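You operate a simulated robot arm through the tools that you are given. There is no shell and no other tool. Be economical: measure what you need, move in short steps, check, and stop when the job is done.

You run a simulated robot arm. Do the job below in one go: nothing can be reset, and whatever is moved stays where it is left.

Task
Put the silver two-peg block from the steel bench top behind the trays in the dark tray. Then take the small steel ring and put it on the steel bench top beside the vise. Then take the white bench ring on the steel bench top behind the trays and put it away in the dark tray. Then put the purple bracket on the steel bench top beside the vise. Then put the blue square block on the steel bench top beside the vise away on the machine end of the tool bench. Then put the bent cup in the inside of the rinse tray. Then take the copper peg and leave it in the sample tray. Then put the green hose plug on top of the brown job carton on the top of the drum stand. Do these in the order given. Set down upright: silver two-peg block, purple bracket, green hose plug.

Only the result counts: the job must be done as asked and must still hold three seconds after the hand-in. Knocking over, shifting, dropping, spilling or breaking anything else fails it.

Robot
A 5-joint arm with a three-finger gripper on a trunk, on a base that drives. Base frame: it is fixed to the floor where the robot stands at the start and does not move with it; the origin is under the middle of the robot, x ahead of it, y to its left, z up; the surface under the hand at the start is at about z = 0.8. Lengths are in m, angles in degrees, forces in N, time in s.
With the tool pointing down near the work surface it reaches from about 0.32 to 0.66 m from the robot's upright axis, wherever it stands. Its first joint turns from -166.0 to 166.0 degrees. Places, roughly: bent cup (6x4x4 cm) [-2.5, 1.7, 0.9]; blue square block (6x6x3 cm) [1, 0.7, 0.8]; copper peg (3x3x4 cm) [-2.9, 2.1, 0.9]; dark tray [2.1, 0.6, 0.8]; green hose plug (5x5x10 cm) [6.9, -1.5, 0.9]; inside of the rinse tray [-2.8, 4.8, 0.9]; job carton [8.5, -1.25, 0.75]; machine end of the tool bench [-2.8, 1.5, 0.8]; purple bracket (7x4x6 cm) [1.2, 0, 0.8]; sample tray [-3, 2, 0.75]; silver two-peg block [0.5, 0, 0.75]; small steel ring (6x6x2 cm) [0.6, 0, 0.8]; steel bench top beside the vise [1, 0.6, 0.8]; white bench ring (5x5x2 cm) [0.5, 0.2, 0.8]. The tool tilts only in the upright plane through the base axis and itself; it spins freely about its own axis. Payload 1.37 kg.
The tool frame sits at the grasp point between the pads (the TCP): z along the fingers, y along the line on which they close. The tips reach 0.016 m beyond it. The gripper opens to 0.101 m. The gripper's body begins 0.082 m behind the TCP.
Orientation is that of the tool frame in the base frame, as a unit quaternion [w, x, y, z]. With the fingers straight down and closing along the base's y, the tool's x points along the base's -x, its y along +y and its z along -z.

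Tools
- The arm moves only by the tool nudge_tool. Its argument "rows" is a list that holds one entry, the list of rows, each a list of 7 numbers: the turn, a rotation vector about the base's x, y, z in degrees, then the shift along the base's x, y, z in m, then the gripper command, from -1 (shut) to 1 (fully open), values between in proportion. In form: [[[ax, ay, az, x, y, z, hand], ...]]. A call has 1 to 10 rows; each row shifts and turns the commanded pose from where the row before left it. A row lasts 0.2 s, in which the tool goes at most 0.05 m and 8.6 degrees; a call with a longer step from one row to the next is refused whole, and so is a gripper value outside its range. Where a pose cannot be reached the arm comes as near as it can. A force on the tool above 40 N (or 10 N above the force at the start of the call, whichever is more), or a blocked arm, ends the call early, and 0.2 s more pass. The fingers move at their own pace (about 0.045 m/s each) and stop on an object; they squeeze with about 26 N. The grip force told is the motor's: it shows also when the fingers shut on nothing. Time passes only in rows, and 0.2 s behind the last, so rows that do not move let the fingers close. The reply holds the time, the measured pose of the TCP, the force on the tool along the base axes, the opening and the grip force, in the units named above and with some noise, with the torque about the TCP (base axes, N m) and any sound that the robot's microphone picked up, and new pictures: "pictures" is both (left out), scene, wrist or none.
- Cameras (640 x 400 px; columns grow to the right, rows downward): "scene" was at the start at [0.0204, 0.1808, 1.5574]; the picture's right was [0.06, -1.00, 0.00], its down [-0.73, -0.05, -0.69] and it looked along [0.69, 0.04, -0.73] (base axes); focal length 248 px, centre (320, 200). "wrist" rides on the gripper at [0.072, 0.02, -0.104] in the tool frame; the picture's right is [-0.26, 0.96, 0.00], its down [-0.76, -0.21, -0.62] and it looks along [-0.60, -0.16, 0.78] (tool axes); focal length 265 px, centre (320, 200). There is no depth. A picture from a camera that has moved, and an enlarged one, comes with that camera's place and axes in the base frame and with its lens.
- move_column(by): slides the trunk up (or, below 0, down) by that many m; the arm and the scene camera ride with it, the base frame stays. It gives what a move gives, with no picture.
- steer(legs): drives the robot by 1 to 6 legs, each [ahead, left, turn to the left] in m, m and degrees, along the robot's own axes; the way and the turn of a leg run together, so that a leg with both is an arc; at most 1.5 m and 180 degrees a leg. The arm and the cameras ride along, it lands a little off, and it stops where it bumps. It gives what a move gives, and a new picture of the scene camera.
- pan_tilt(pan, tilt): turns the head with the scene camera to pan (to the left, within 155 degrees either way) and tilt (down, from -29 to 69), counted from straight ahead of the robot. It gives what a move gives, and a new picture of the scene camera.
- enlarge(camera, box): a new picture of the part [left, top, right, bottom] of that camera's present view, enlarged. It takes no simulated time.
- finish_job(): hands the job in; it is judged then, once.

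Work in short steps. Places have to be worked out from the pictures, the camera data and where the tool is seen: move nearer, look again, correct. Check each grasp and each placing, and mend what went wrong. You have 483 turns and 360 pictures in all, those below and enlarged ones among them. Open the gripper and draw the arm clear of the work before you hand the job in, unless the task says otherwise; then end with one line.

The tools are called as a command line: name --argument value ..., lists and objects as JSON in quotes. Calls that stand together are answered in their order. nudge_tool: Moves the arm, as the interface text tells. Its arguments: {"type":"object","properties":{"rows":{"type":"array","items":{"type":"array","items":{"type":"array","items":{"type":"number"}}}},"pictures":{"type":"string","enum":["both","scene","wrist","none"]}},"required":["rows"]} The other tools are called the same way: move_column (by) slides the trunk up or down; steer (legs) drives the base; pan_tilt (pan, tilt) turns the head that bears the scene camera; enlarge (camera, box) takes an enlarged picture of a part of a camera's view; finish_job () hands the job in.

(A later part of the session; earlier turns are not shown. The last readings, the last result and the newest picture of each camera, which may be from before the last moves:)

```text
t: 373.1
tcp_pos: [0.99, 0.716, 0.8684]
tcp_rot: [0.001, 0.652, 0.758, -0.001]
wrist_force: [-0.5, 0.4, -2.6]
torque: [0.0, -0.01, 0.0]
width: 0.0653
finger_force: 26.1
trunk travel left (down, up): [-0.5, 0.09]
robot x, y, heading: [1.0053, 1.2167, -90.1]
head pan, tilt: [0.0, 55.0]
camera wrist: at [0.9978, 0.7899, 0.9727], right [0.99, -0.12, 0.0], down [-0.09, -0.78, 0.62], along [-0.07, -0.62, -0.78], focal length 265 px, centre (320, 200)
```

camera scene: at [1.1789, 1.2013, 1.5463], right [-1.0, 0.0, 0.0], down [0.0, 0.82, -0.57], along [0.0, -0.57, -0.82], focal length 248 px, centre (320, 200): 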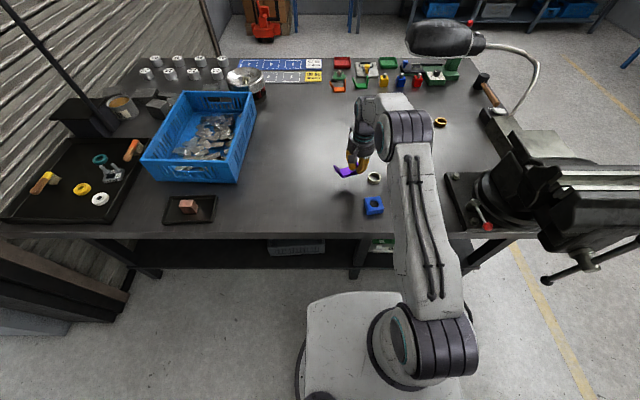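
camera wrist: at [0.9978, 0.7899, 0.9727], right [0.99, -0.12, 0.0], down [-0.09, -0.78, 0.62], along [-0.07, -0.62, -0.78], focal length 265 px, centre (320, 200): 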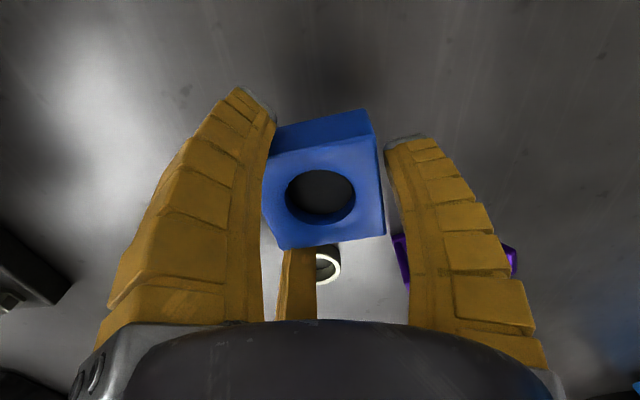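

Firmly held at 0.0653. I raise, retract, back off and turn toward −x to view the tool bench.

nudge_tool --rows '[[[0, 0, 0, 0, 0, 0.045, -0.6], [0, 0, 0, 0, 0, 0.045, -0.6], [0, 0, 0, 0, 0.02, 0.04, -0.6], [0, 0, 0, 0.005, 0.03, 0.035, -0.6], [0, 0, 0, 0.005, 0.03, 0.03, -0.6], [0, 0, 0, 0, 0, 0, -0.6]]]' --pictures "none"

steer --legs '[[-0.35, 0, 0], [0, 0, -90]]'

pan_tilt --pan 20 --tilt 20

```text
t: 374.5
tcp_pos: [0.999, 0.7934, 1.0626]
tcp_rot: [0.001, 0.652, 0.758, 0.0]
wrist_force: [-0.3, 0.0, -0.3]
torque: [0.02, 0.01, 0.02]
width: 0.0252
finger_force: 4.0
trunk travel left (down, up): [-0.5, 0.09]
robot x, y, heading: [1.0047, 1.2119, -89.8]
head pan, tilt: [0.0, 55.0]
```

```text
t: 380.6
tcp_pos: [0.5834, 1.569, 1.0618]
tcp_rot: [0.0, 0.998, 0.068, -0.001]
wrist_force: [-0.5, -0.7, 0.3]
torque: [0.0, 0.02, 0.03]
width: 0.0254
finger_force: 4.0
trunk travel left (down, up): [-0.5, 0.09]
robot x, y, heading: [1.0005, 1.5623, 179.2]
head pan, tilt: [0.0, 55.0]
camera scene: at [0.9891, 1.3856, 1.5463], right [0.01, 1.0, 0.0], down [0.82, -0.01, -0.57], along [-0.57, 0.01, -0.82], focal length 248 px, centre (320, 200)
```

scene: 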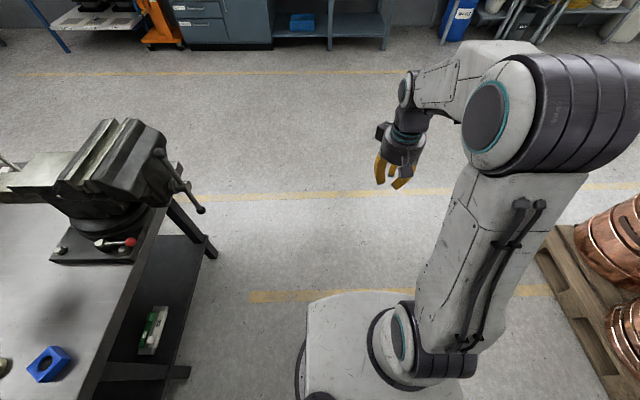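

```text
t: 381.6
tcp_pos: [0.5835, 1.5685, 1.0643]
tcp_rot: [0.001, 0.998, 0.068, -0.002]
wrist_force: [0.1, 0.7, 0.0]
torque: [0.01, 0.0, -0.06]
width: 0.0255
finger_force: 4.0
trunk travel left (down, up): [-0.5, 0.09]
robot x, y, heading: [1.0038, 1.5619, 179.1]
head pan, tilt: [20.0, 20.0]
camera scene: at [0.9733, 1.354, 1.5983], right [-0.33, 0.94, 0.0], down [0.32, 0.11, -0.94], along [-0.89, -0.31, -0.34], focal length 248 px, centre (320, 200)
```

scene: 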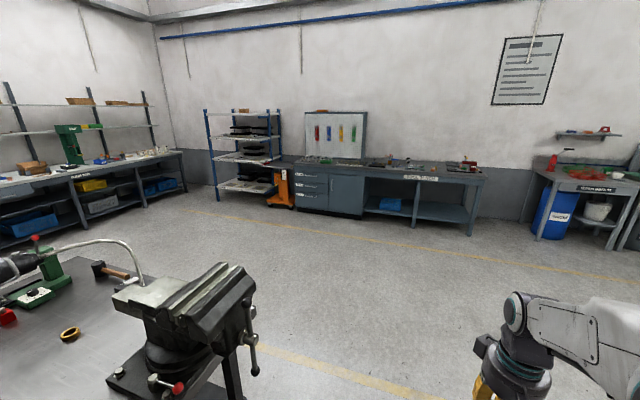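

The block slipped out during the raise and is back on the bench. I turn back and see how things lie.

steer --legs '[[0, 0, 90]]'

pan_tilt --pan -15 --tilt 45

```text
t: 385.9
tcp_pos: [1.0032, 1.1409, 1.0643]
tcp_rot: [0.002, 0.649, 0.761, -0.001]
wrist_force: [-0.5, 0.0, 0.0]
torque: [0.0, 0.0, 0.0]
width: 0.0257
finger_force: 3.3
trunk travel left (down, up): [-0.5, 0.09]
robot x, y, heading: [1.0063, 1.5617, -89.7]
head pan, tilt: [20.0, 20.0]
camera scene: at [1.2113, 1.535, 1.5984], right [-0.94, -0.35, 0.0], down [-0.12, 0.32, -0.94], along [0.33, -0.88, -0.34], focal length 248 px, centre (320, 200)
```

scene: 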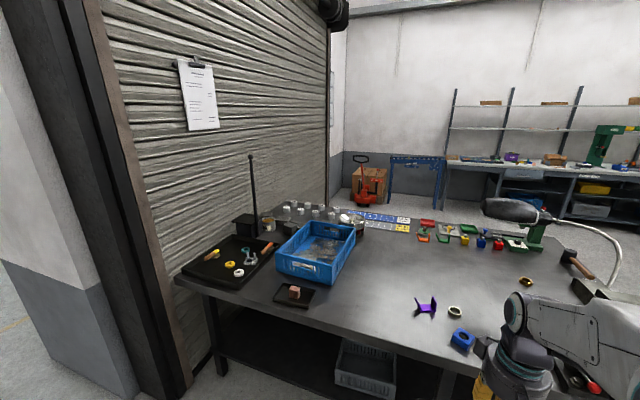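

```text
t: 386.9
tcp_pos: [1.0034, 1.1406, 1.0633]
tcp_rot: [0.001, 0.649, 0.761, -0.001]
wrist_force: [1.2, 0.3, -0.5]
torque: [0.01, 0.03, 0.01]
width: 0.0256
finger_force: 3.7
trunk travel left (down, up): [-0.5, 0.09]
robot x, y, heading: [0.9985, 1.5561, -89.4]
head pan, tilt: [-15.0, 45.0]
camera scene: at [1.1584, 1.5435, 1.5597], right [-0.97, 0.25, 0.0], down [0.18, 0.68, -0.71], along [-0.18, -0.69, -0.71], focal length 248 px, centre (320, 200)
```

scene: 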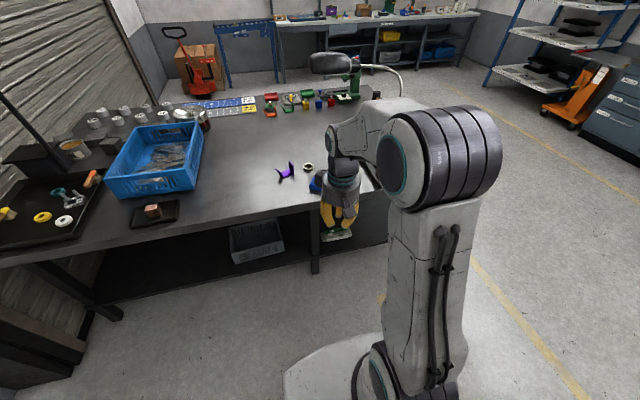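

steer --legs '[[0.35, 0, 0]]'

enlarge --camera "wrist" --box '[0, 0, 640, 400]'

```text
t: 389.2
tcp_pos: [1.0091, 0.7834, 1.0632]
tcp_rot: [0.0, 0.648, 0.762, -0.001]
wrist_force: [0.2, -0.3, 0.3]
torque: [0.02, -0.02, 0.01]
width: 0.0254
finger_force: 3.9
trunk travel left (down, up): [-0.5, 0.09]
robot x, y, heading: [1.0063, 1.2051, -89.6]
head pan, tilt: [-15.0, 45.0]
camera scene: at [1.162, 1.1867, 1.5597], right [-0.97, 0.25, 0.0], down [0.17, 0.69, -0.71], along [-0.17, -0.68, -0.71], focal length 248 px, centre (320, 200)
```

scene: 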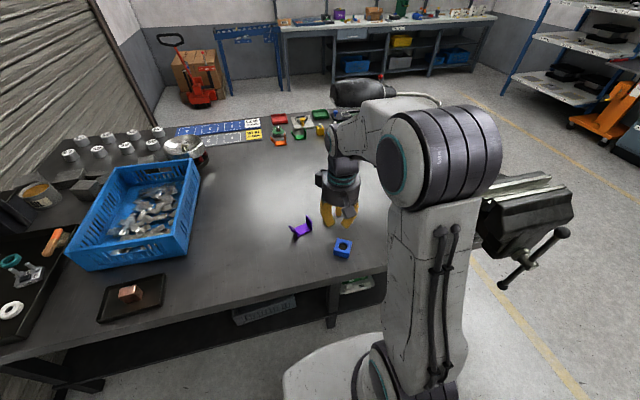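

```text
1.00 times, centred on (320, 200) of wrist (not enlarged: the box is as wide or as high as the picture)
camera zoom: at [1.0169, 0.8583, 1.1665], right [0.99, -0.11, 0.0], down [-0.08, -0.78, 0.62], along [-0.07, -0.62, -0.78], focal length 265 px, centre (320, 200)
```

zoom: 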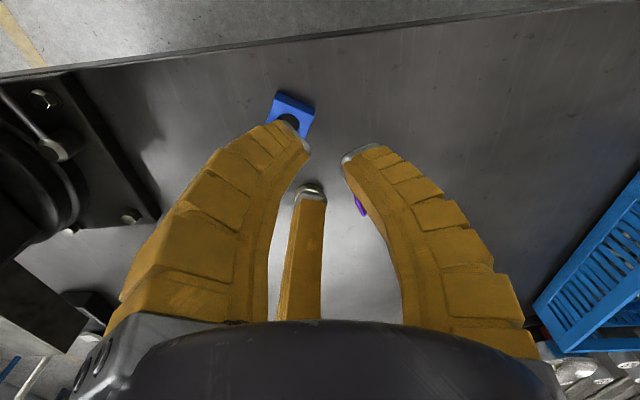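

The block fell flat, and the ring and bracket are undisturbed. I'll regrasp it more securely by pinching one side wall between its hole and its face. First a closer look from above.

nudge_tool --rows '[[[0, 0, 0, -0.021, -0.025, 0, 0], [0, 0, 0, -0.022, -0.026, -0.02, 0], [0, 0, 0, 0, 0, -0.045, 0], [0, 0, 0, 0, 0, -0.045, 0], [0, 0, 0, 0, 0, 0, 0]]]' --pictures "wrist"

```text
t: 390.4
tcp_pos: [0.9635, 0.7337, 0.9519]
tcp_rot: [0.001, 0.648, 0.762, 0.0]
wrist_force: [-0.1, 0.8, 0.0]
torque: [-0.04, 0.02, 0.01]
width: 0.0542
finger_force: 2.8
trunk travel left (down, up): [-0.5, 0.09]
robot x, y, heading: [1.0109, 1.2, -89.3]
head pan, tilt: [-15.0, 45.0]
camera wrist: at [0.9724, 0.8082, 1.0558], right [0.99, -0.11, 0.0], down [-0.08, -0.78, 0.62], along [-0.07, -0.62, -0.78], focal length 265 px, centre (320, 200)
```

wrist: 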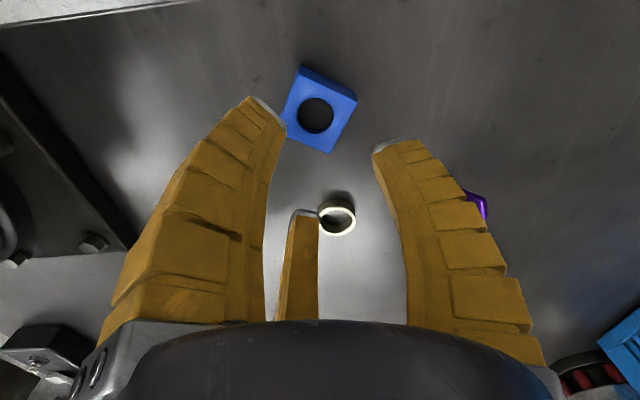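

The block is at (0.958, 0.7215), yaw −27°. I'll pinch its (−x,+y) side wall with the single finger in the hole, so I rotate −36° and offset.

nudge_tool --rows '[[[0, 0, -7.26, -0.0066, 0, 0, -0.35], [0, 0, -7.26, -0.0065, 0, 0, -0.35], [0, 0, -7.26, -0.0065, 0, 0, -0.35], [0, 0, -7.26, -0.0065, 0.0014, 0, -0.35], [0, 0, -7.26, -0.0065, 0, -0.02, -0.35], [0, 0, 0, 0, 0, -0.045, -0.35], [0, 0, 0, 0, 0, 0, -0.35]]]' --pictures "wrist"

```text
t: 392.0
tcp_pos: [0.9329, 0.734, 0.8863]
tcp_rot: [0.0, 0.853, 0.522, -0.001]
wrist_force: [0.6, 0.7, 0.7]
torque: [-0.04, -0.03, 0.02]
width: 0.0376
finger_force: 3.8
trunk travel left (down, up): [-0.5, 0.09]
robot x, y, heading: [1.0069, 1.2055, -89.3]
head pan, tilt: [-15.0, 45.0]
camera wrist: at [0.984, 0.7904, 0.9912], right [0.74, -0.68, 0.0], down [-0.53, -0.58, 0.62], along [-0.42, -0.46, -0.78], focal length 265 px, centre (320, 200)
```

wrist: 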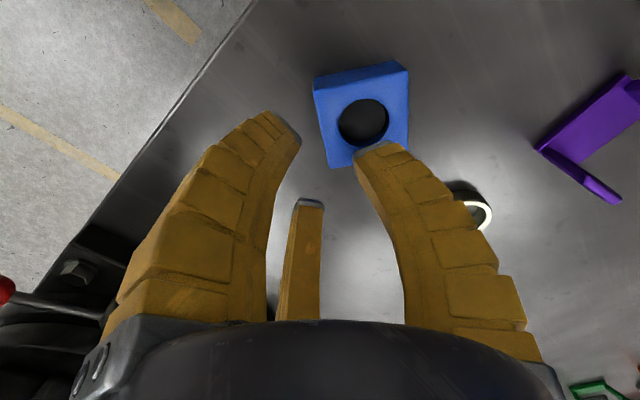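

Aligned. I descend with the single finger into the hole.

nudge_tool --rows '[[[0, 0, -3, 0.0014, 0.002, -0.015, -0.35], [0, 0, 0, 0, 0, -0.02, -0.35], [0, 0, 0, 0, 0, -0.02, -0.35], [0, 0, 0, 0, 0, -0.013, -0.35], [0, 0, 0, 0, 0, 0, -0.35]]]' --pictures "wrist"

```text
t: 393.1
tcp_pos: [0.9367, 0.7324, 0.826]
tcp_rot: [0.007, 0.865, 0.501, -0.007]
wrist_force: [4.7, 6.1, 24.2]
torque: [-0.3, -0.74, 0.28]
width: 0.0407
finger_force: 3.0
trunk travel left (down, up): [-0.5, 0.09]
robot x, y, heading: [1.0078, 1.2036, -89.4]
head pan, tilt: [-15.0, 45.0]
stopped in row 5: the force on the tool passed its limit at 41 N (the readings are from after the stop); the commanded pose is now the measured one
camera wrist: at [0.9895, 0.7881, 0.9282], right [0.7, -0.71, 0.01], down [-0.55, -0.54, 0.63], along [-0.44, -0.45, -0.78], focal length 265 px, centre (320, 200)
```

wrist: 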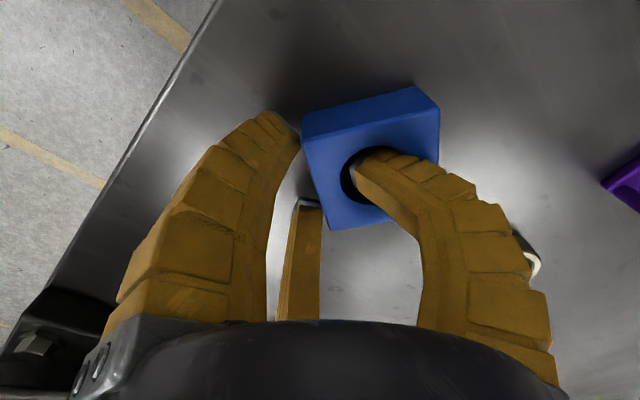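

The finger reached the hole's floor; the hole is blind, about 15 mm deep. I lift 3 mm and pinch the wall here.

nudge_tool --rows '[[[0, 0, 0, 0, 0, 0.003, -0.35], [0, 0, 0, 0, 0, 0, -0.5], [0, 0, 0, 0, 0, 0, -0.7], [0, 0, 0, 0, 0, 0, -0.9], [0, 0, 0, 0, 0, 0, -1], [0, 0, 0, 0, 0, 0, -1]]]' --pictures "wrist"

```text
t: 394.5
tcp_pos: [0.9345, 0.7325, 0.827]
tcp_rot: [0.006, 0.866, 0.499, -0.004]
wrist_force: [-4.3, -0.5, 9.5]
torque: [-0.01, -0.03, -0.04]
width: 0.0199
finger_force: 26.0
trunk travel left (down, up): [-0.5, 0.09]
robot x, y, heading: [1.0078, 1.2016, -89.3]
head pan, tilt: [-15.0, 45.0]
camera wrist: at [0.9878, 0.7874, 0.929], right [0.7, -0.71, 0.01], down [-0.56, -0.54, 0.63], along [-0.44, -0.45, -0.78], focal length 265 px, centre (320, 200)
```

wrist: 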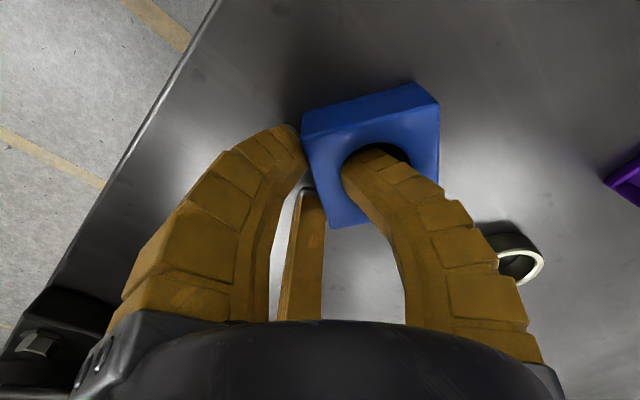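

Pinched at 0.020. I lift slowly and check stability.

nudge_tool --rows '[[[0, 0, 0, 0, 0, 0.005, -1], [0, 0, 0, 0, 0, 0.01, -1], [0, 0, 0, 0, 0, 0.015, -1], [0, 0, 0, 0, 0, 0.015, -1], [0, 0, 0, 0, 0, 0, -1], [0, 0, 0, 0, 0, 0, -1], [0, 0, 0, 0, 0, 0, -1], [0, 0, 0, 0, 0, 0, -1]]]' --pictures "wrist"

```text
t: 396.3
tcp_pos: [0.9352, 0.7318, 0.8699]
tcp_rot: [0.004, 0.866, 0.5, -0.005]
wrist_force: [0.0, 0.4, -2.5]
torque: [0.05, 0.05, 0.01]
width: 0.0169
finger_force: 26.4
trunk travel left (down, up): [-0.5, 0.09]
robot x, y, heading: [1.0069, 1.2059, -89.2]
head pan, tilt: [-15.0, 45.0]
camera wrist: at [0.9886, 0.7864, 0.9732], right [0.7, -0.71, 0.01], down [-0.56, -0.54, 0.63], along [-0.44, -0.45, -0.78], focal length 265 px, centre (320, 200)
```

wrist: 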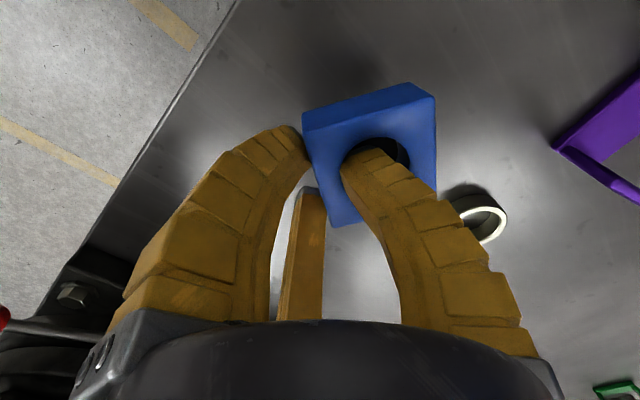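

It's up, but I check for creep while still low above the bench.

nudge_tool --rows '[[[0, 0, 0, 0, 0, 0, -1], [0, 0, 0, 0, 0, 0, -1], [0, 0, 0, 0, 0, 0, -1], [0, 0, 0, 0, 0, 0, -1], [0, 0, 0, 0, 0, 0, -1], [0, 0, 0, 0, 0, 0, -1], [0, 0, 0, 0, 0, 0, -1], [0, 0, 0, 0, 0, 0, -1], [0, 0, 0, 0, 0, 0, -1], [0, 0, 0, 0, 0, 0, -1]]]' --pictures "wrist"

```text
t: 398.5
tcp_pos: [0.9348, 0.7316, 0.8689]
tcp_rot: [0.005, 0.866, 0.5, -0.005]
wrist_force: [0.6, -1.3, -2.5]
torque: [0.05, 0.06, -0.01]
width: 0.0166
finger_force: 25.9
trunk travel left (down, up): [-0.5, 0.09]
robot x, y, heading: [1.0085, 1.2064, -89.3]
head pan, tilt: [-15.0, 45.0]
camera wrist: at [0.9886, 0.7864, 0.9732], right [0.7, -0.71, 0.01], down [-0.56, -0.54, 0.63], along [-0.44, -0.45, -0.78], focal length 265 px, centre (320, 200)
```

wrist: 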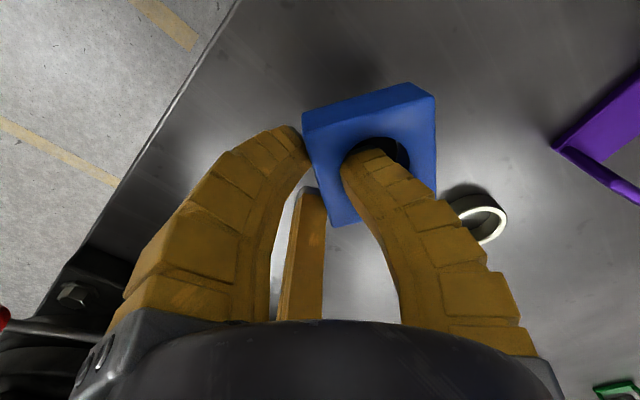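

Creep is slow (0.0003 in 2 s). I raise gently and retract.

nudge_tool --rows '[[[0, 0, 0, 0, 0, 0.025, -1], [0, 0, 0, 0, 0, 0.03, -1], [0, 0, 0, 0, 0, 0.03, -1], [0, 0, 0, 0.01, 0.005, 0.03, -1], [0, 0, 0, 0.015, 0.01, 0.03, -1], [0, 0, 0, 0.015, 0.01, 0.025, -1], [0, 0, 0, 0.01, 0.01, 0.015, -1], [0, 0, 0, 0, 0, 0, -1]]]' --pictures "wrist"

```text
t: 400.3
tcp_pos: [0.9856, 0.7676, 1.0558]
tcp_rot: [0.006, 0.866, 0.501, -0.003]
wrist_force: [0.7, -1.5, -2.7]
torque: [0.04, 0.05, 0.0]
width: 0.0158
finger_force: 25.8
trunk travel left (down, up): [-0.5, 0.09]
robot x, y, heading: [1.01, 1.2048, -89.4]
head pan, tilt: [-15.0, 45.0]
camera wrist: at [1.0386, 0.821, 1.159], right [0.7, -0.71, 0.01], down [-0.56, -0.54, 0.63], along [-0.44, -0.45, -0.78], focal length 265 px, centre (320, 200)
```

wrist: 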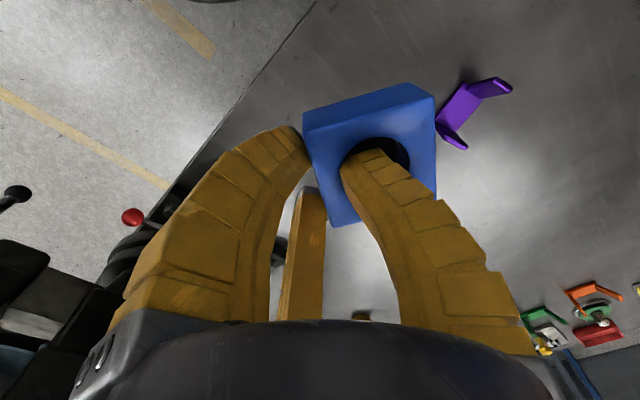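

Good, stable. I back off, turn to −x and start across the floor.

steer --legs '[[-0.35, 0, 0], [0, 0, -90], [1.3, 0, 0]]'

```text
t: 412.6
tcp_pos: [-0.7428, 1.5241, 1.055]
tcp_rot: [0.001, 0.97, -0.241, -0.005]
wrist_force: [0.1, 0.4, -2.0]
torque: [0.07, -0.05, -0.03]
width: 0.0136
finger_force: 26.1
trunk travel left (down, up): [-0.5, 0.09]
robot x, y, heading: [-0.3045, 1.516, -177.5]
head pan, tilt: [-15.0, 45.0]
camera scene: at [-0.3158, 1.3621, 1.5597], right [0.21, 0.98, 0.0], down [0.69, -0.15, -0.71], along [-0.69, 0.15, -0.71], focal length 248 px, centre (320, 200)
```

scene: 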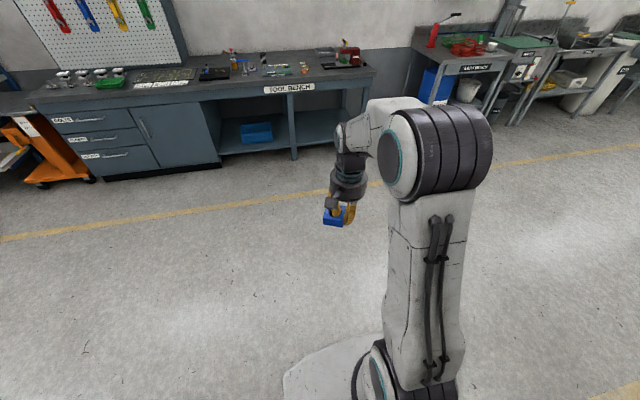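

steer --legs '[[1.1, 0, -2.5]]'

pan_tilt --pan -5 --tilt 30

```text
t: 418.2
tcp_pos: [-1.8454, 1.5046, 1.0557]
tcp_rot: [0.002, 0.966, -0.259, -0.006]
wrist_force: [0.7, 0.4, -2.5]
torque: [0.05, -0.03, 0.01]
width: 0.0135
finger_force: 25.9
trunk travel left (down, up): [-0.5, 0.09]
robot x, y, heading: [-1.409, 1.4828, -179.2]
head pan, tilt: [-15.0, 45.0]
camera scene: at [-1.4241, 1.329, 1.5597], right [0.25, 0.97, 0.0], down [0.69, -0.17, -0.71], along [-0.69, 0.17, -0.71], focal length 248 px, centre (320, 200)
```

scene: 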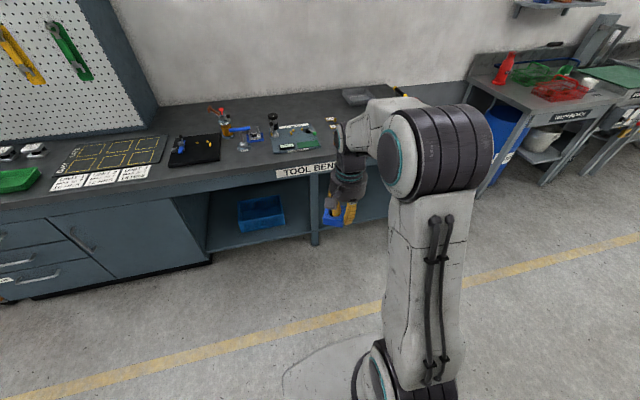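

```text
t: 419.0
tcp_pos: [-1.8446, 1.5056, 1.0553]
tcp_rot: [0.001, 0.966, -0.259, -0.006]
wrist_force: [-0.1, 0.3, -2.7]
torque: [0.04, -0.02, -0.01]
width: 0.0133
finger_force: 26.2
trunk travel left (down, up): [-0.5, 0.09]
robot x, y, heading: [-1.4087, 1.4799, -179.2]
head pan, tilt: [-5.0, 30.0]
camera scene: at [-1.4352, 1.3157, 1.5822], right [0.07, 1.0, 0.0], down [0.5, -0.04, -0.87], along [-0.86, 0.06, -0.5], focal length 248 px, centre (320, 200)
```

scene: 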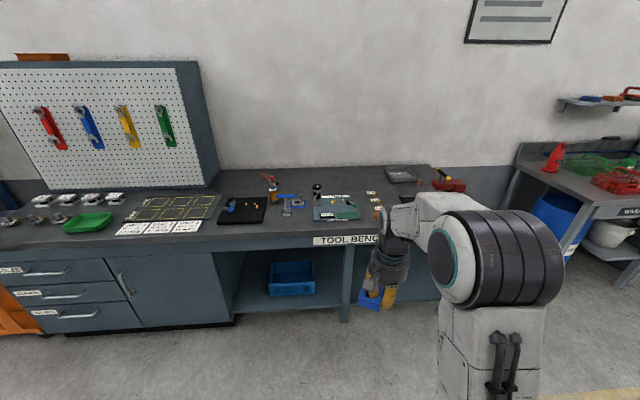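

enlarge --camera "scene" --box '[200, 150, 480, 260]'

```text
2.29 times, centred on (340, 205) of scene
camera zoom: at [-1.4352, 1.3157, 1.5822], right [0.07, 1.0, 0.0], down [0.5, -0.04, -0.87], along [-0.86, 0.06, -0.5], focal length 567 px, centre (274, 189)
```

zoom: 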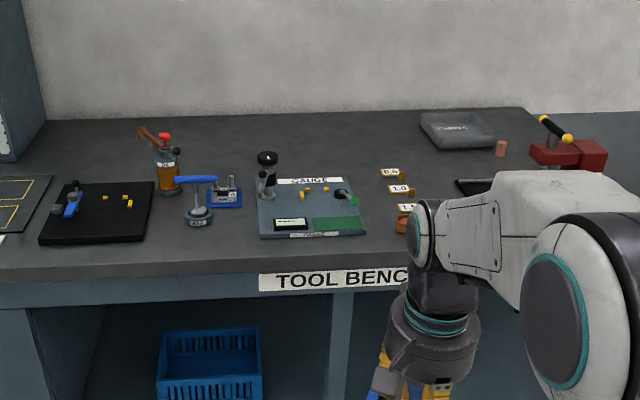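

The gauge board sits at about y 1.43–1.60; behind and beside it there is free surface near [-2.8, 1.5]. I drive closer to measure the bench height and see the layout.

steer --legs '[[0.5, -0.08, -0.8]]'

pan_tilt --pan 0 --tilt 45

enlarge --camera "wrist" --box '[0, 0, 640, 400]'

```text
t: 422.0
tcp_pos: [-2.3437, 1.5936, 1.0557]
tcp_rot: [0.001, 0.963, -0.27, -0.005]
wrist_force: [-0.6, -0.9, -2.3]
torque: [0.05, -0.06, -0.02]
width: 0.0133
finger_force: 26.1
trunk travel left (down, up): [-0.5, 0.09]
robot x, y, heading: [-1.9066, 1.5612, 179.4]
head pan, tilt: [-5.0, 30.0]
camera scene: at [-1.9393, 1.3952, 1.5823], right [0.1, 1.0, 0.0], down [0.5, -0.05, -0.87], along [-0.86, 0.09, -0.5], focal length 248 px, centre (320, 200)
```

scene: 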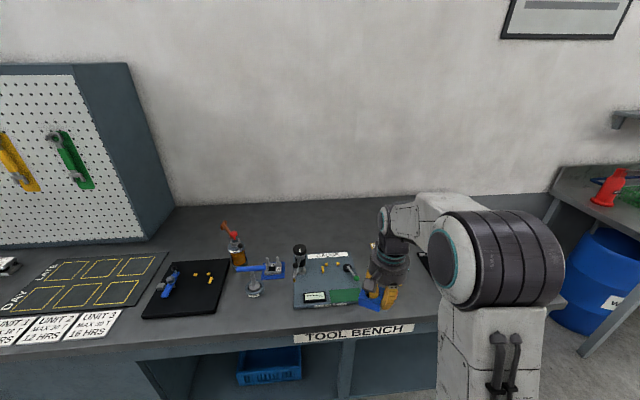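

```text
t: 422.7
tcp_pos: [-2.3429, 1.5933, 1.0545]
tcp_rot: [0.001, 0.963, -0.271, -0.006]
wrist_force: [0.4, -0.3, -2.5]
torque: [0.05, -0.05, -0.02]
width: 0.0132
finger_force: 25.9
trunk travel left (down, up): [-0.5, 0.09]
robot x, y, heading: [-1.9062, 1.5616, 179.4]
head pan, tilt: [0.0, 45.0]
camera scene: at [-1.9301, 1.3871, 1.5597], right [0.01, 1.0, 0.0], down [0.71, -0.01, -0.71], along [-0.71, 0.01, -0.71], focal length 248 px, centre (320, 200)
```

scene: 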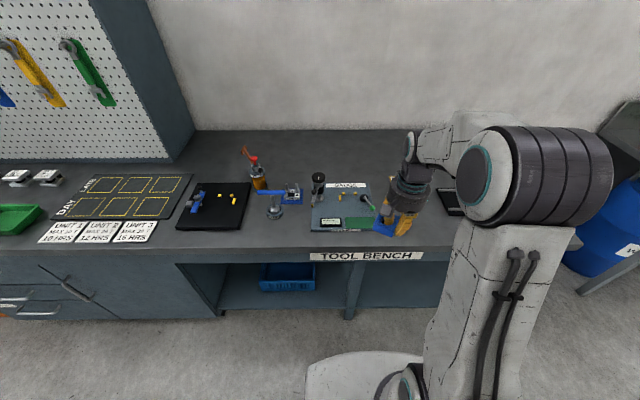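

```text
1.00 times, centred on (320, 200) of wrist (not enlarged: the box is as wide or as high as the picture)
camera zoom: at [-2.291, 1.5399, 1.1587], right [-0.73, -0.69, 0.01], down [-0.53, 0.57, 0.63], along [-0.43, 0.45, -0.78], focal length 265 px, centre (320, 200)
```

zoom: 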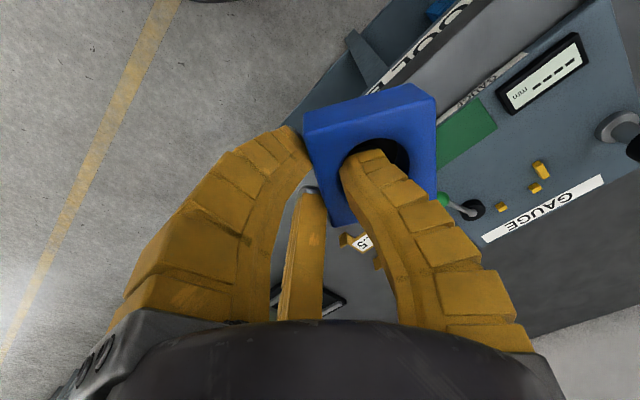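

Bench top works out to z≈0.827 with its front edge at x≈−2.417, and the gauge board spans x −2.51…−2.74. The surface behind it near (−2.80, 1.50) is free and reachable. I drive 24 cm closer.

steer --legs '[[0.23, 0, 0.6]]'

enlarge --camera "scene" --box '[260, 110, 460, 235]'

```text
t: 424.4
tcp_pos: [-2.5712, 1.5913, 1.0546]
tcp_rot: [0.002, 0.964, -0.267, -0.005]
wrist_force: [-0.7, -0.1, -2.1]
torque: [0.06, -0.07, 0.02]
width: 0.0129
finger_force: 25.8
trunk travel left (down, up): [-0.5, 0.09]
robot x, y, heading: [-2.134, 1.5605, 179.8]
head pan, tilt: [0.0, 45.0]
camera scene: at [-2.157, 1.3886, 1.5597], right [0.0, 1.0, 0.0], down [0.71, 0.0, -0.71], along [-0.71, 0.0, -0.71], focal length 248 px, centre (320, 200)
```

scene: 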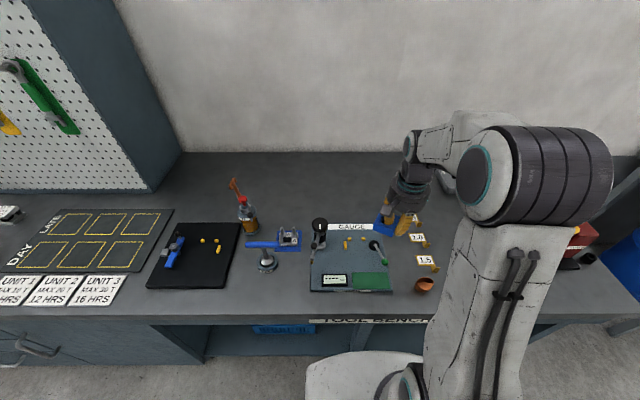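

```text
3.20 times, centred on (360, 172) of scene
camera zoom: at [-2.157, 1.3886, 1.5597], right [0.0, 1.0, 0.0], down [0.71, 0.0, -0.71], along [-0.71, 0.0, -0.71], focal length 794 px, centre (192, 288)
```

zoom: 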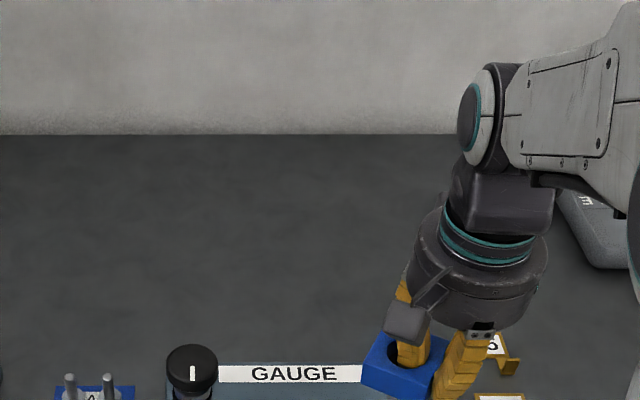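

The area behind the gauge is clear. I spin the tool so the block squares up and sits on the far side of the fingers, while moving to TCP (−2.775, 1.505).

nudge_tool --rows '[[[0, 0, -8.43, -0.029, -0.0123, 0, -1], [0, 0, -8.43, -0.029, -0.0123, 0, -1], [0, 0, -8.43, -0.029, -0.0123, 0, -1], [0, 0, -8.43, -0.029, -0.0123, 0, -1], [0, 0, -8.43, -0.029, -0.0123, 0, -1], [0, 0, -8.43, -0.029, -0.0123, 0, -1], [0, 0, -8.43, -0.03, -0.0123, 0, -1], [0, 0, 0, 0, 0, 0, -1]]]' --pictures "both"

```text
t: 426.2
tcp_pos: [-2.7665, 1.5061, 1.0517]
tcp_rot: [0.001, 0.707, -0.707, 0.0]
wrist_force: [-0.6, 0.2, -2.0]
torque: [0.0, -0.08, -0.02]
width: 0.0129
finger_force: 26.4
out of reach, approached as far as the arm can: row 7
trunk travel left (down, up): [-0.5, 0.09]
robot x, y, heading: [-2.1327, 1.5639, 180.0]
head pan, tilt: [0.0, 45.0]
camera scene: at [-2.1568, 1.3885, 1.5597], right [0.0, 1.0, 0.0], down [0.71, 0.0, -0.71], along [-0.71, 0.0, -0.71], focal length 248 px, centre (320, 200)
camera wrist: at [-2.7866, 1.4343, 1.1556], right [-0.96, 0.26, 0.0], down [0.21, 0.76, 0.62], along [0.16, 0.6, -0.78], focal length 265 px, centre (320, 200)
```

scene: 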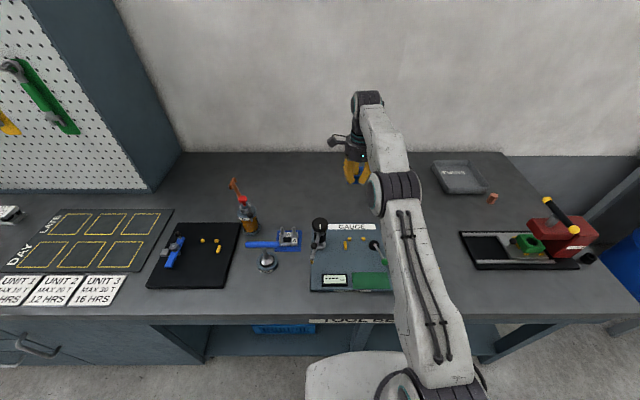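
wrist: 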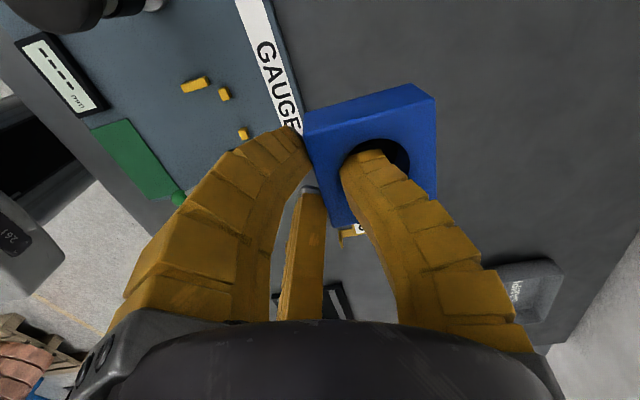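

nudge_tool --rows '[[[0, 0, 0, 0, 0, -0.03, -1], [0, 0, 0, 0, 0, -0.03, -1], [0, 0, 0, 0, 0, -0.03, -1], [0, 0, 0, -0.012, 0, -0.02, -1], [0, 0, 0, 0, 0, 0, -1]]]' --pictures "wrist"

enlarge --camera "scene" --box '[290, 120, 430, 260]'

```text
t: 427.4
tcp_pos: [-2.7793, 1.507, 0.9425]
tcp_rot: [0.002, 0.708, -0.706, -0.001]
wrist_force: [0.1, -0.5, -2.4]
torque: [-0.01, -0.07, -0.01]
width: 0.0127
finger_force: 26.0
trunk travel left (down, up): [-0.5, 0.09]
robot x, y, heading: [-2.1373, 1.566, 179.5]
head pan, tilt: [0.0, 45.0]
camera wrist: at [-2.7985, 1.4353, 1.0471], right [-0.96, 0.26, 0.0], down [0.21, 0.76, 0.62], along [0.16, 0.6, -0.79], focal length 265 px, centre (320, 200)
```

wrist: 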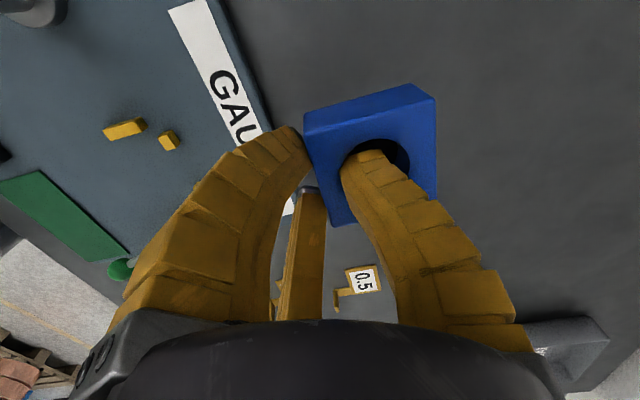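

```text
2.86 times, centred on (360, 190) of scene
camera zoom: at [-2.1561, 1.3885, 1.5597], right [0.0, 1.0, 0.0], down [0.71, 0.0, -0.71], along [-0.71, 0.0, -0.71], focal length 709 px, centre (206, 229)
```

zoom: 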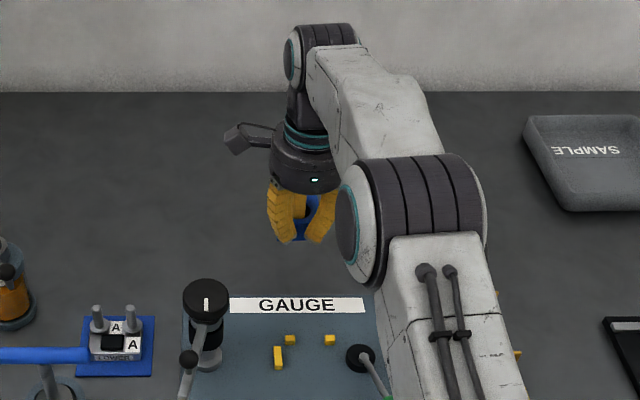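

The gauge edge is at x≈−2.734 and the block's near face at about −2.78, so it's clear. I lower to the bench.

nudge_tool --rows '[[[0, 0, 0, 0, 0, -0.03, -1], [0, 0, 0, 0, 0, -0.03, -1], [0, 0, 0, 0, 0, -0.01, -1], [0, 0, 0, 0, 0, -0.006, -1], [0, 0, 0, 0, 0, -0.004, -1], [0, 0, 0, 0, 0, 0, -1]]]' --pictures "wrist"

```text
t: 428.9
tcp_pos: [-2.7783, 1.5081, 0.8671]
tcp_rot: [-0.005, -0.707, 0.707, 0.004]
wrist_force: [2.5, 5.5, 25.5]
torque: [0.02, 0.17, -0.06]
width: 0.013
finger_force: 26.9
trunk travel left (down, up): [-0.5, 0.09]
robot x, y, heading: [-2.1362, 1.5617, 180.0]
head pan, tilt: [0.0, 45.0]
camera wrist: at [-2.7976, 1.4368, 0.9712], right [-0.96, 0.26, 0.01], down [0.22, 0.76, 0.62], along [0.15, 0.6, -0.79], focal length 265 px, centre (320, 200)
```

wrist: 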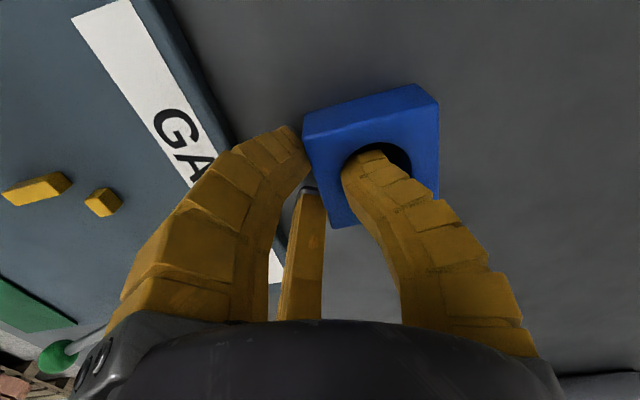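

Contact. I ease off, open and rise straight up.

nudge_tool --rows '[[[0, 0, 0, 0, 0, 0.003, -1], [0, 0, 0, 0, 0, 0, -0.7], [0, 0, 0, 0, 0, 0, -0.5], [0, 0, 0, 0, 0, 0, -0.45], [0, 0, 0, 0, 0, 0.01, -0.45], [0, 0, 0, 0, 0, 0.02, -0.45], [0, 0, 0, 0, 0, 0.03, -0.45], [0, 0, 0, 0, 0, 0.04, -0.45], [0, 0, 0, 0, 0, 0.04, -0.45]]]' --pictures "both"

```text
t: 430.9
tcp_pos: [-2.7791, 1.5043, 1.0072]
tcp_rot: [-0.002, -0.707, 0.707, 0.001]
wrist_force: [-1.1, -0.3, 0.8]
torque: [-0.02, -0.05, 0.04]
width: 0.0328
finger_force: 3.6
trunk travel left (down, up): [-0.5, 0.09]
robot x, y, heading: [-2.1367, 1.561, 179.8]
head pan, tilt: [0.0, 45.0]
camera scene: at [-2.1559, 1.3886, 1.5596], right [0.0, 1.0, 0.0], down [0.71, 0.0, -0.71], along [-0.71, 0.0, -0.71], focal length 248 px, centre (320, 200)
camera wrist: at [-2.7979, 1.433, 1.1111], right [-0.96, 0.26, 0.0], down [0.21, 0.76, 0.62], along [0.16, 0.6, -0.78], focal length 265 px, centre (320, 200)
```

scene: 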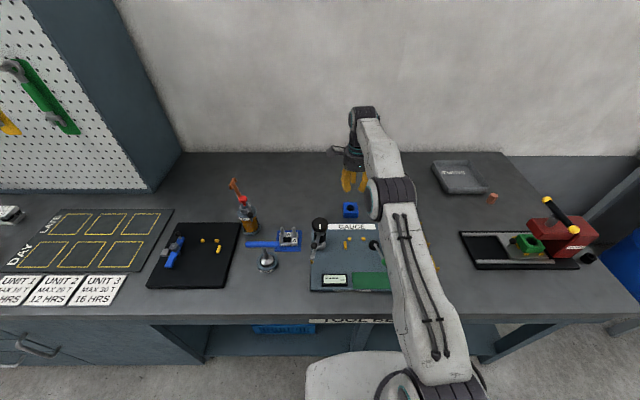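
wrist: 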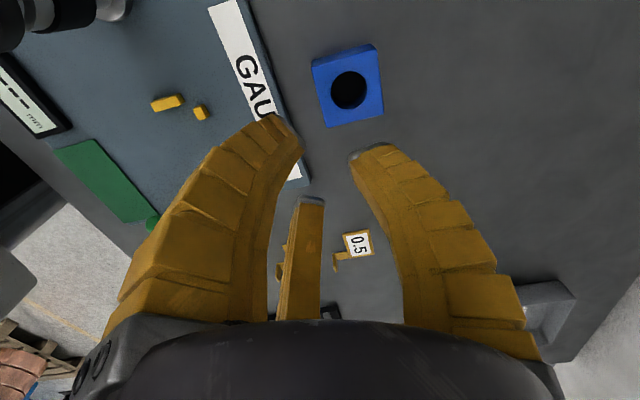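

The blue block is in place. Next the bent cup, near (−2.50, 1.70). I move above it.

nudge_tool --rows '[[[0, 0, 0, 0, 0, 0.045, 0], [0, 0, 8, 0.039, 0.028, 0, 0], [0, 0, 8, 0.039, 0.028, 0, 0.5], [0, 0, 8, 0.039, 0.028, 0, 0.5], [0, 0, 8, 0.039, 0.028, 0, 0.5], [0, 0, 8, 0.039, 0.028, 0, 0.5], [0, 0, 8, 0.039, 0.028, 0, 0.5], [0, 0, 8, 0.039, 0.028, 0, 0.5], [0, 0, 0, 0, 0, -0.03, 0.5], [0, 0, 0, 0, 0, 0, 0.5]]]' --pictures "both"

```text
t: 433.1
tcp_pos: [-2.7074, 1.7336, 1.1337]
tcp_rot: [0.0, 0.956, -0.292, 0.001]
wrist_force: [-0.5, -0.6, -0.3]
torque: [0.01, -0.02, 0.0]
width: 0.0784
finger_force: 2.5
out of reach, approached as far as the arm can: row 1, 2, 3, 4, 5, 6, 7, 8, 9
trunk travel left (down, up): [-0.5, 0.09]
robot x, y, heading: [-2.134, 1.5666, 179.7]
head pan, tilt: [0.0, 45.0]
camera scene: at [-2.1561, 1.3886, 1.5597], right [0.0, 1.0, 0.0], down [0.71, 0.0, -0.71], along [-0.71, 0.0, -0.71], focal length 248 px, centre (320, 200)
camera wrist: at [-2.6579, 1.677, 1.238], right [-0.76, -0.65, 0.0], down [-0.51, 0.59, 0.62], along [-0.41, 0.47, -0.78], focal length 265 px, centre (320, 200)
```

scene: 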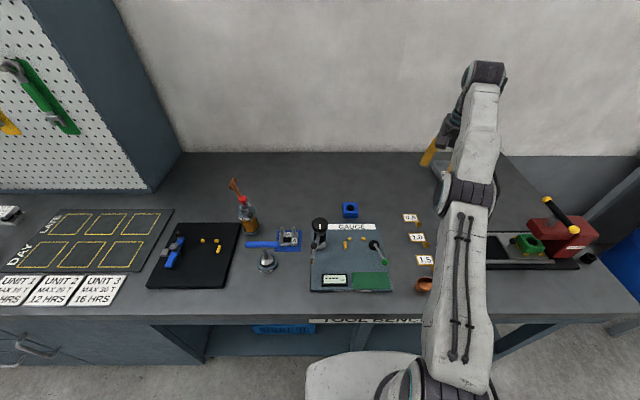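
wrist: 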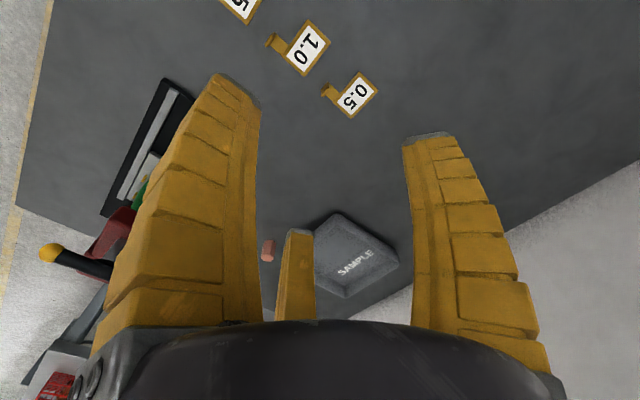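

The arm lagged at the edge of its reach. I now pull in to above the cup.

nudge_tool --rows '[[[0, 0, 0, 0.045, -0.008, -0.01, 0.5], [0, 0, 0, 0.045, -0.008, -0.01, 0.5], [0, 0, 0, 0.045, -0.008, -0.015, 0.5], [0, 0, 0, 0.035, -0.005, -0.03, 0.5], [0, 0, 0, 0.033, -0.005, -0.03, 0.5], [0, 0, 0, 0, 0, -0.03, 0.5], [0, 0, 0, 0, 0, 0, 0.5]]]' --pictures "both"

```text
t: 434.6
tcp_pos: [-2.7029, 1.7467, 1.1323]
tcp_rot: [0.0, 0.957, -0.291, 0.002]
wrist_force: [-0.4, 0.1, -0.6]
torque: [0.05, 0.0, 0.0]
width: 0.078
finger_force: 1.9
out of reach, approached as far as the arm can: row 1, 2, 3, 4, 5, 6
trunk travel left (down, up): [-0.5, 0.09]
robot x, y, heading: [-2.1331, 1.5669, 179.9]
head pan, tilt: [0.0, 45.0]
camera scene: at [-2.1557, 1.3886, 1.5597], right [0.0, 1.0, 0.0], down [0.71, 0.0, -0.71], along [-0.71, 0.0, -0.71], focal length 248 px, centre (320, 200)
camera wrist: at [-2.6535, 1.6909, 1.2357], right [-0.76, -0.65, 0.0], down [-0.52, 0.6, 0.62], along [-0.4, 0.47, -0.79], focal length 265 px, centre (320, 200)
```

scene: 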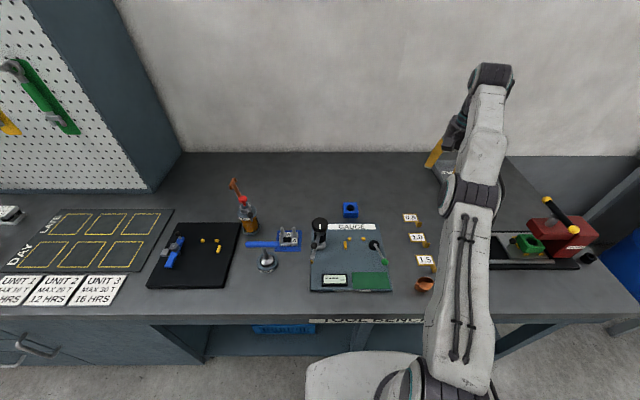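
wrist: 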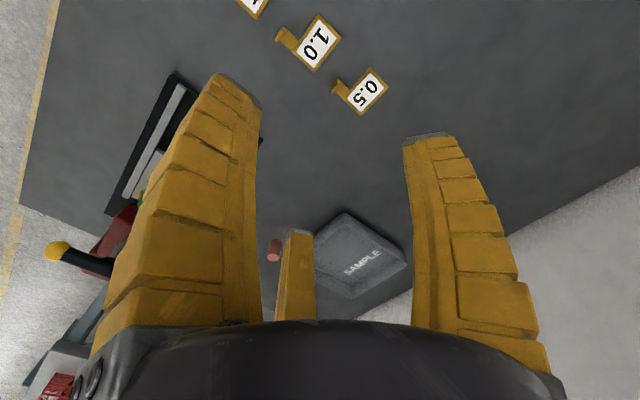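

nudge_tool --rows '[[[0, 0, 0, 0.0, 0, -0.03, 0.5], [0, 0, 0, 0, 0, -0.03, 0.5], [0, 0, 0, 0, 0, -0.03, 0.5], [0, 0, 0, 0, 0, 0, 0.5]]]' --pictures "none"

```text
t: 435.6
tcp_pos: [-2.7016, 1.7467, 1.1309]
tcp_rot: [0.0, 0.957, -0.291, 0.002]
wrist_force: [0.8, -0.1, -0.6]
torque: [0.03, 0.02, 0.01]
width: 0.0781
finger_force: 2.6
out of reach, approached as far as the arm can: row 1, 2, 3
trunk travel left (down, up): [-0.5, 0.09]
robot x, y, heading: [-2.1346, 1.5606, 179.7]
head pan, tilt: [0.0, 45.0]
```

The solver seems stuck in a stretched configuration. I try to unlock it with a small inward move plus an outward tilt.

nudge_tool --rows '[[[-2, -6, 0, 0.0, 0, 0.0, 0.5], [-2, -6, 0, 0.0, 0, 0, 0.5], [0, 0, 0, 0, 0, 0, 0.5]]]' --pictures "none"

```text
t: 436.4
tcp_pos: [-2.6694, 1.7356, 1.1166]
tcp_rot: [0.004, 0.951, -0.29, 0.105]
wrist_force: [-0.5, -0.6, 0.0]
torque: [0.01, -0.05, 0.01]
width: 0.0783
finger_force: 2.3
out of reach, approached as far as the arm can: row 1, 2
trunk travel left (down, up): [-0.5, 0.09]
robot x, y, heading: [-2.1341, 1.5617, 179.8]
head pan, tilt: [0.0, 45.0]
```

nudge_tool --rows '[[[0, 0, 0, 0.02, -0.006, -0.02, 0.5], [0, 0, 0, 0.02, -0.006, -0.02, 0.5], [0, 0, 0, 0.02, -0.006, -0.02, 0.5], [0, 0, 0, 0, 0, 0, 0.5]]]' --pictures "none"

```text
t: 437.4
tcp_pos: [-2.6086, 1.7166, 1.0551]
tcp_rot: [0.006, 0.951, -0.291, 0.104]
wrist_force: [-0.2, 1.5, -0.1]
torque: [-0.01, 0.05, -0.03]
width: 0.0784
finger_force: 1.7
trunk travel left (down, up): [-0.5, 0.09]
robot x, y, heading: [-2.1361, 1.5612, 179.7]
head pan, tilt: [0.0, 45.0]
```

Unlocked. I undo the tilt and continue to above the cup.

nudge_tool --rows '[[[2, 6, 0, 0.026, -0.004, -0.01, 0.5], [2, 6, 0, 0.026, -0.004, -0.01, 0.5], [0, 0, 0, 0.026, -0.004, -0.015, 0.5], [0, 0, 0, 0.026, -0.004, -0.015, 0.5], [0, 0, 0, 0, 0, 0, 0.5]]]' --pictures "both"

```text
t: 438.6
tcp_pos: [-2.5037, 1.7006, 1.0069]
tcp_rot: [-0.001, 0.957, -0.292, -0.006]
wrist_force: [-0.9, 0.3, -0.2]
torque: [-0.03, 0.0, -0.02]
width: 0.0784
finger_force: 2.3
trunk travel left (down, up): [-0.5, 0.09]
robot x, y, heading: [-2.1303, 1.5645, 179.5]
head pan, tilt: [0.0, 45.0]
camera scene: at [-2.1558, 1.3886, 1.5597], right [0.0, 1.0, 0.0], down [0.71, 0.0, -0.71], along [-0.71, 0.0, -0.71], focal length 248 px, centre (320, 200)
camera wrist: at [-2.4546, 1.6428, 1.1098], right [-0.76, -0.65, 0.01], down [-0.5, 0.59, 0.63], along [-0.41, 0.47, -0.78], focal length 265 px, centre (320, 200)
```

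scene: 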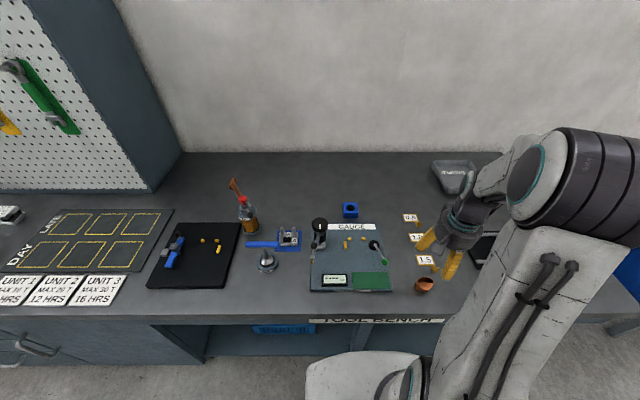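
wrist: 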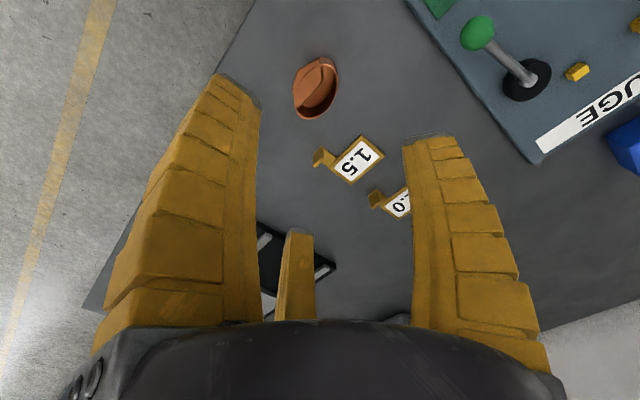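

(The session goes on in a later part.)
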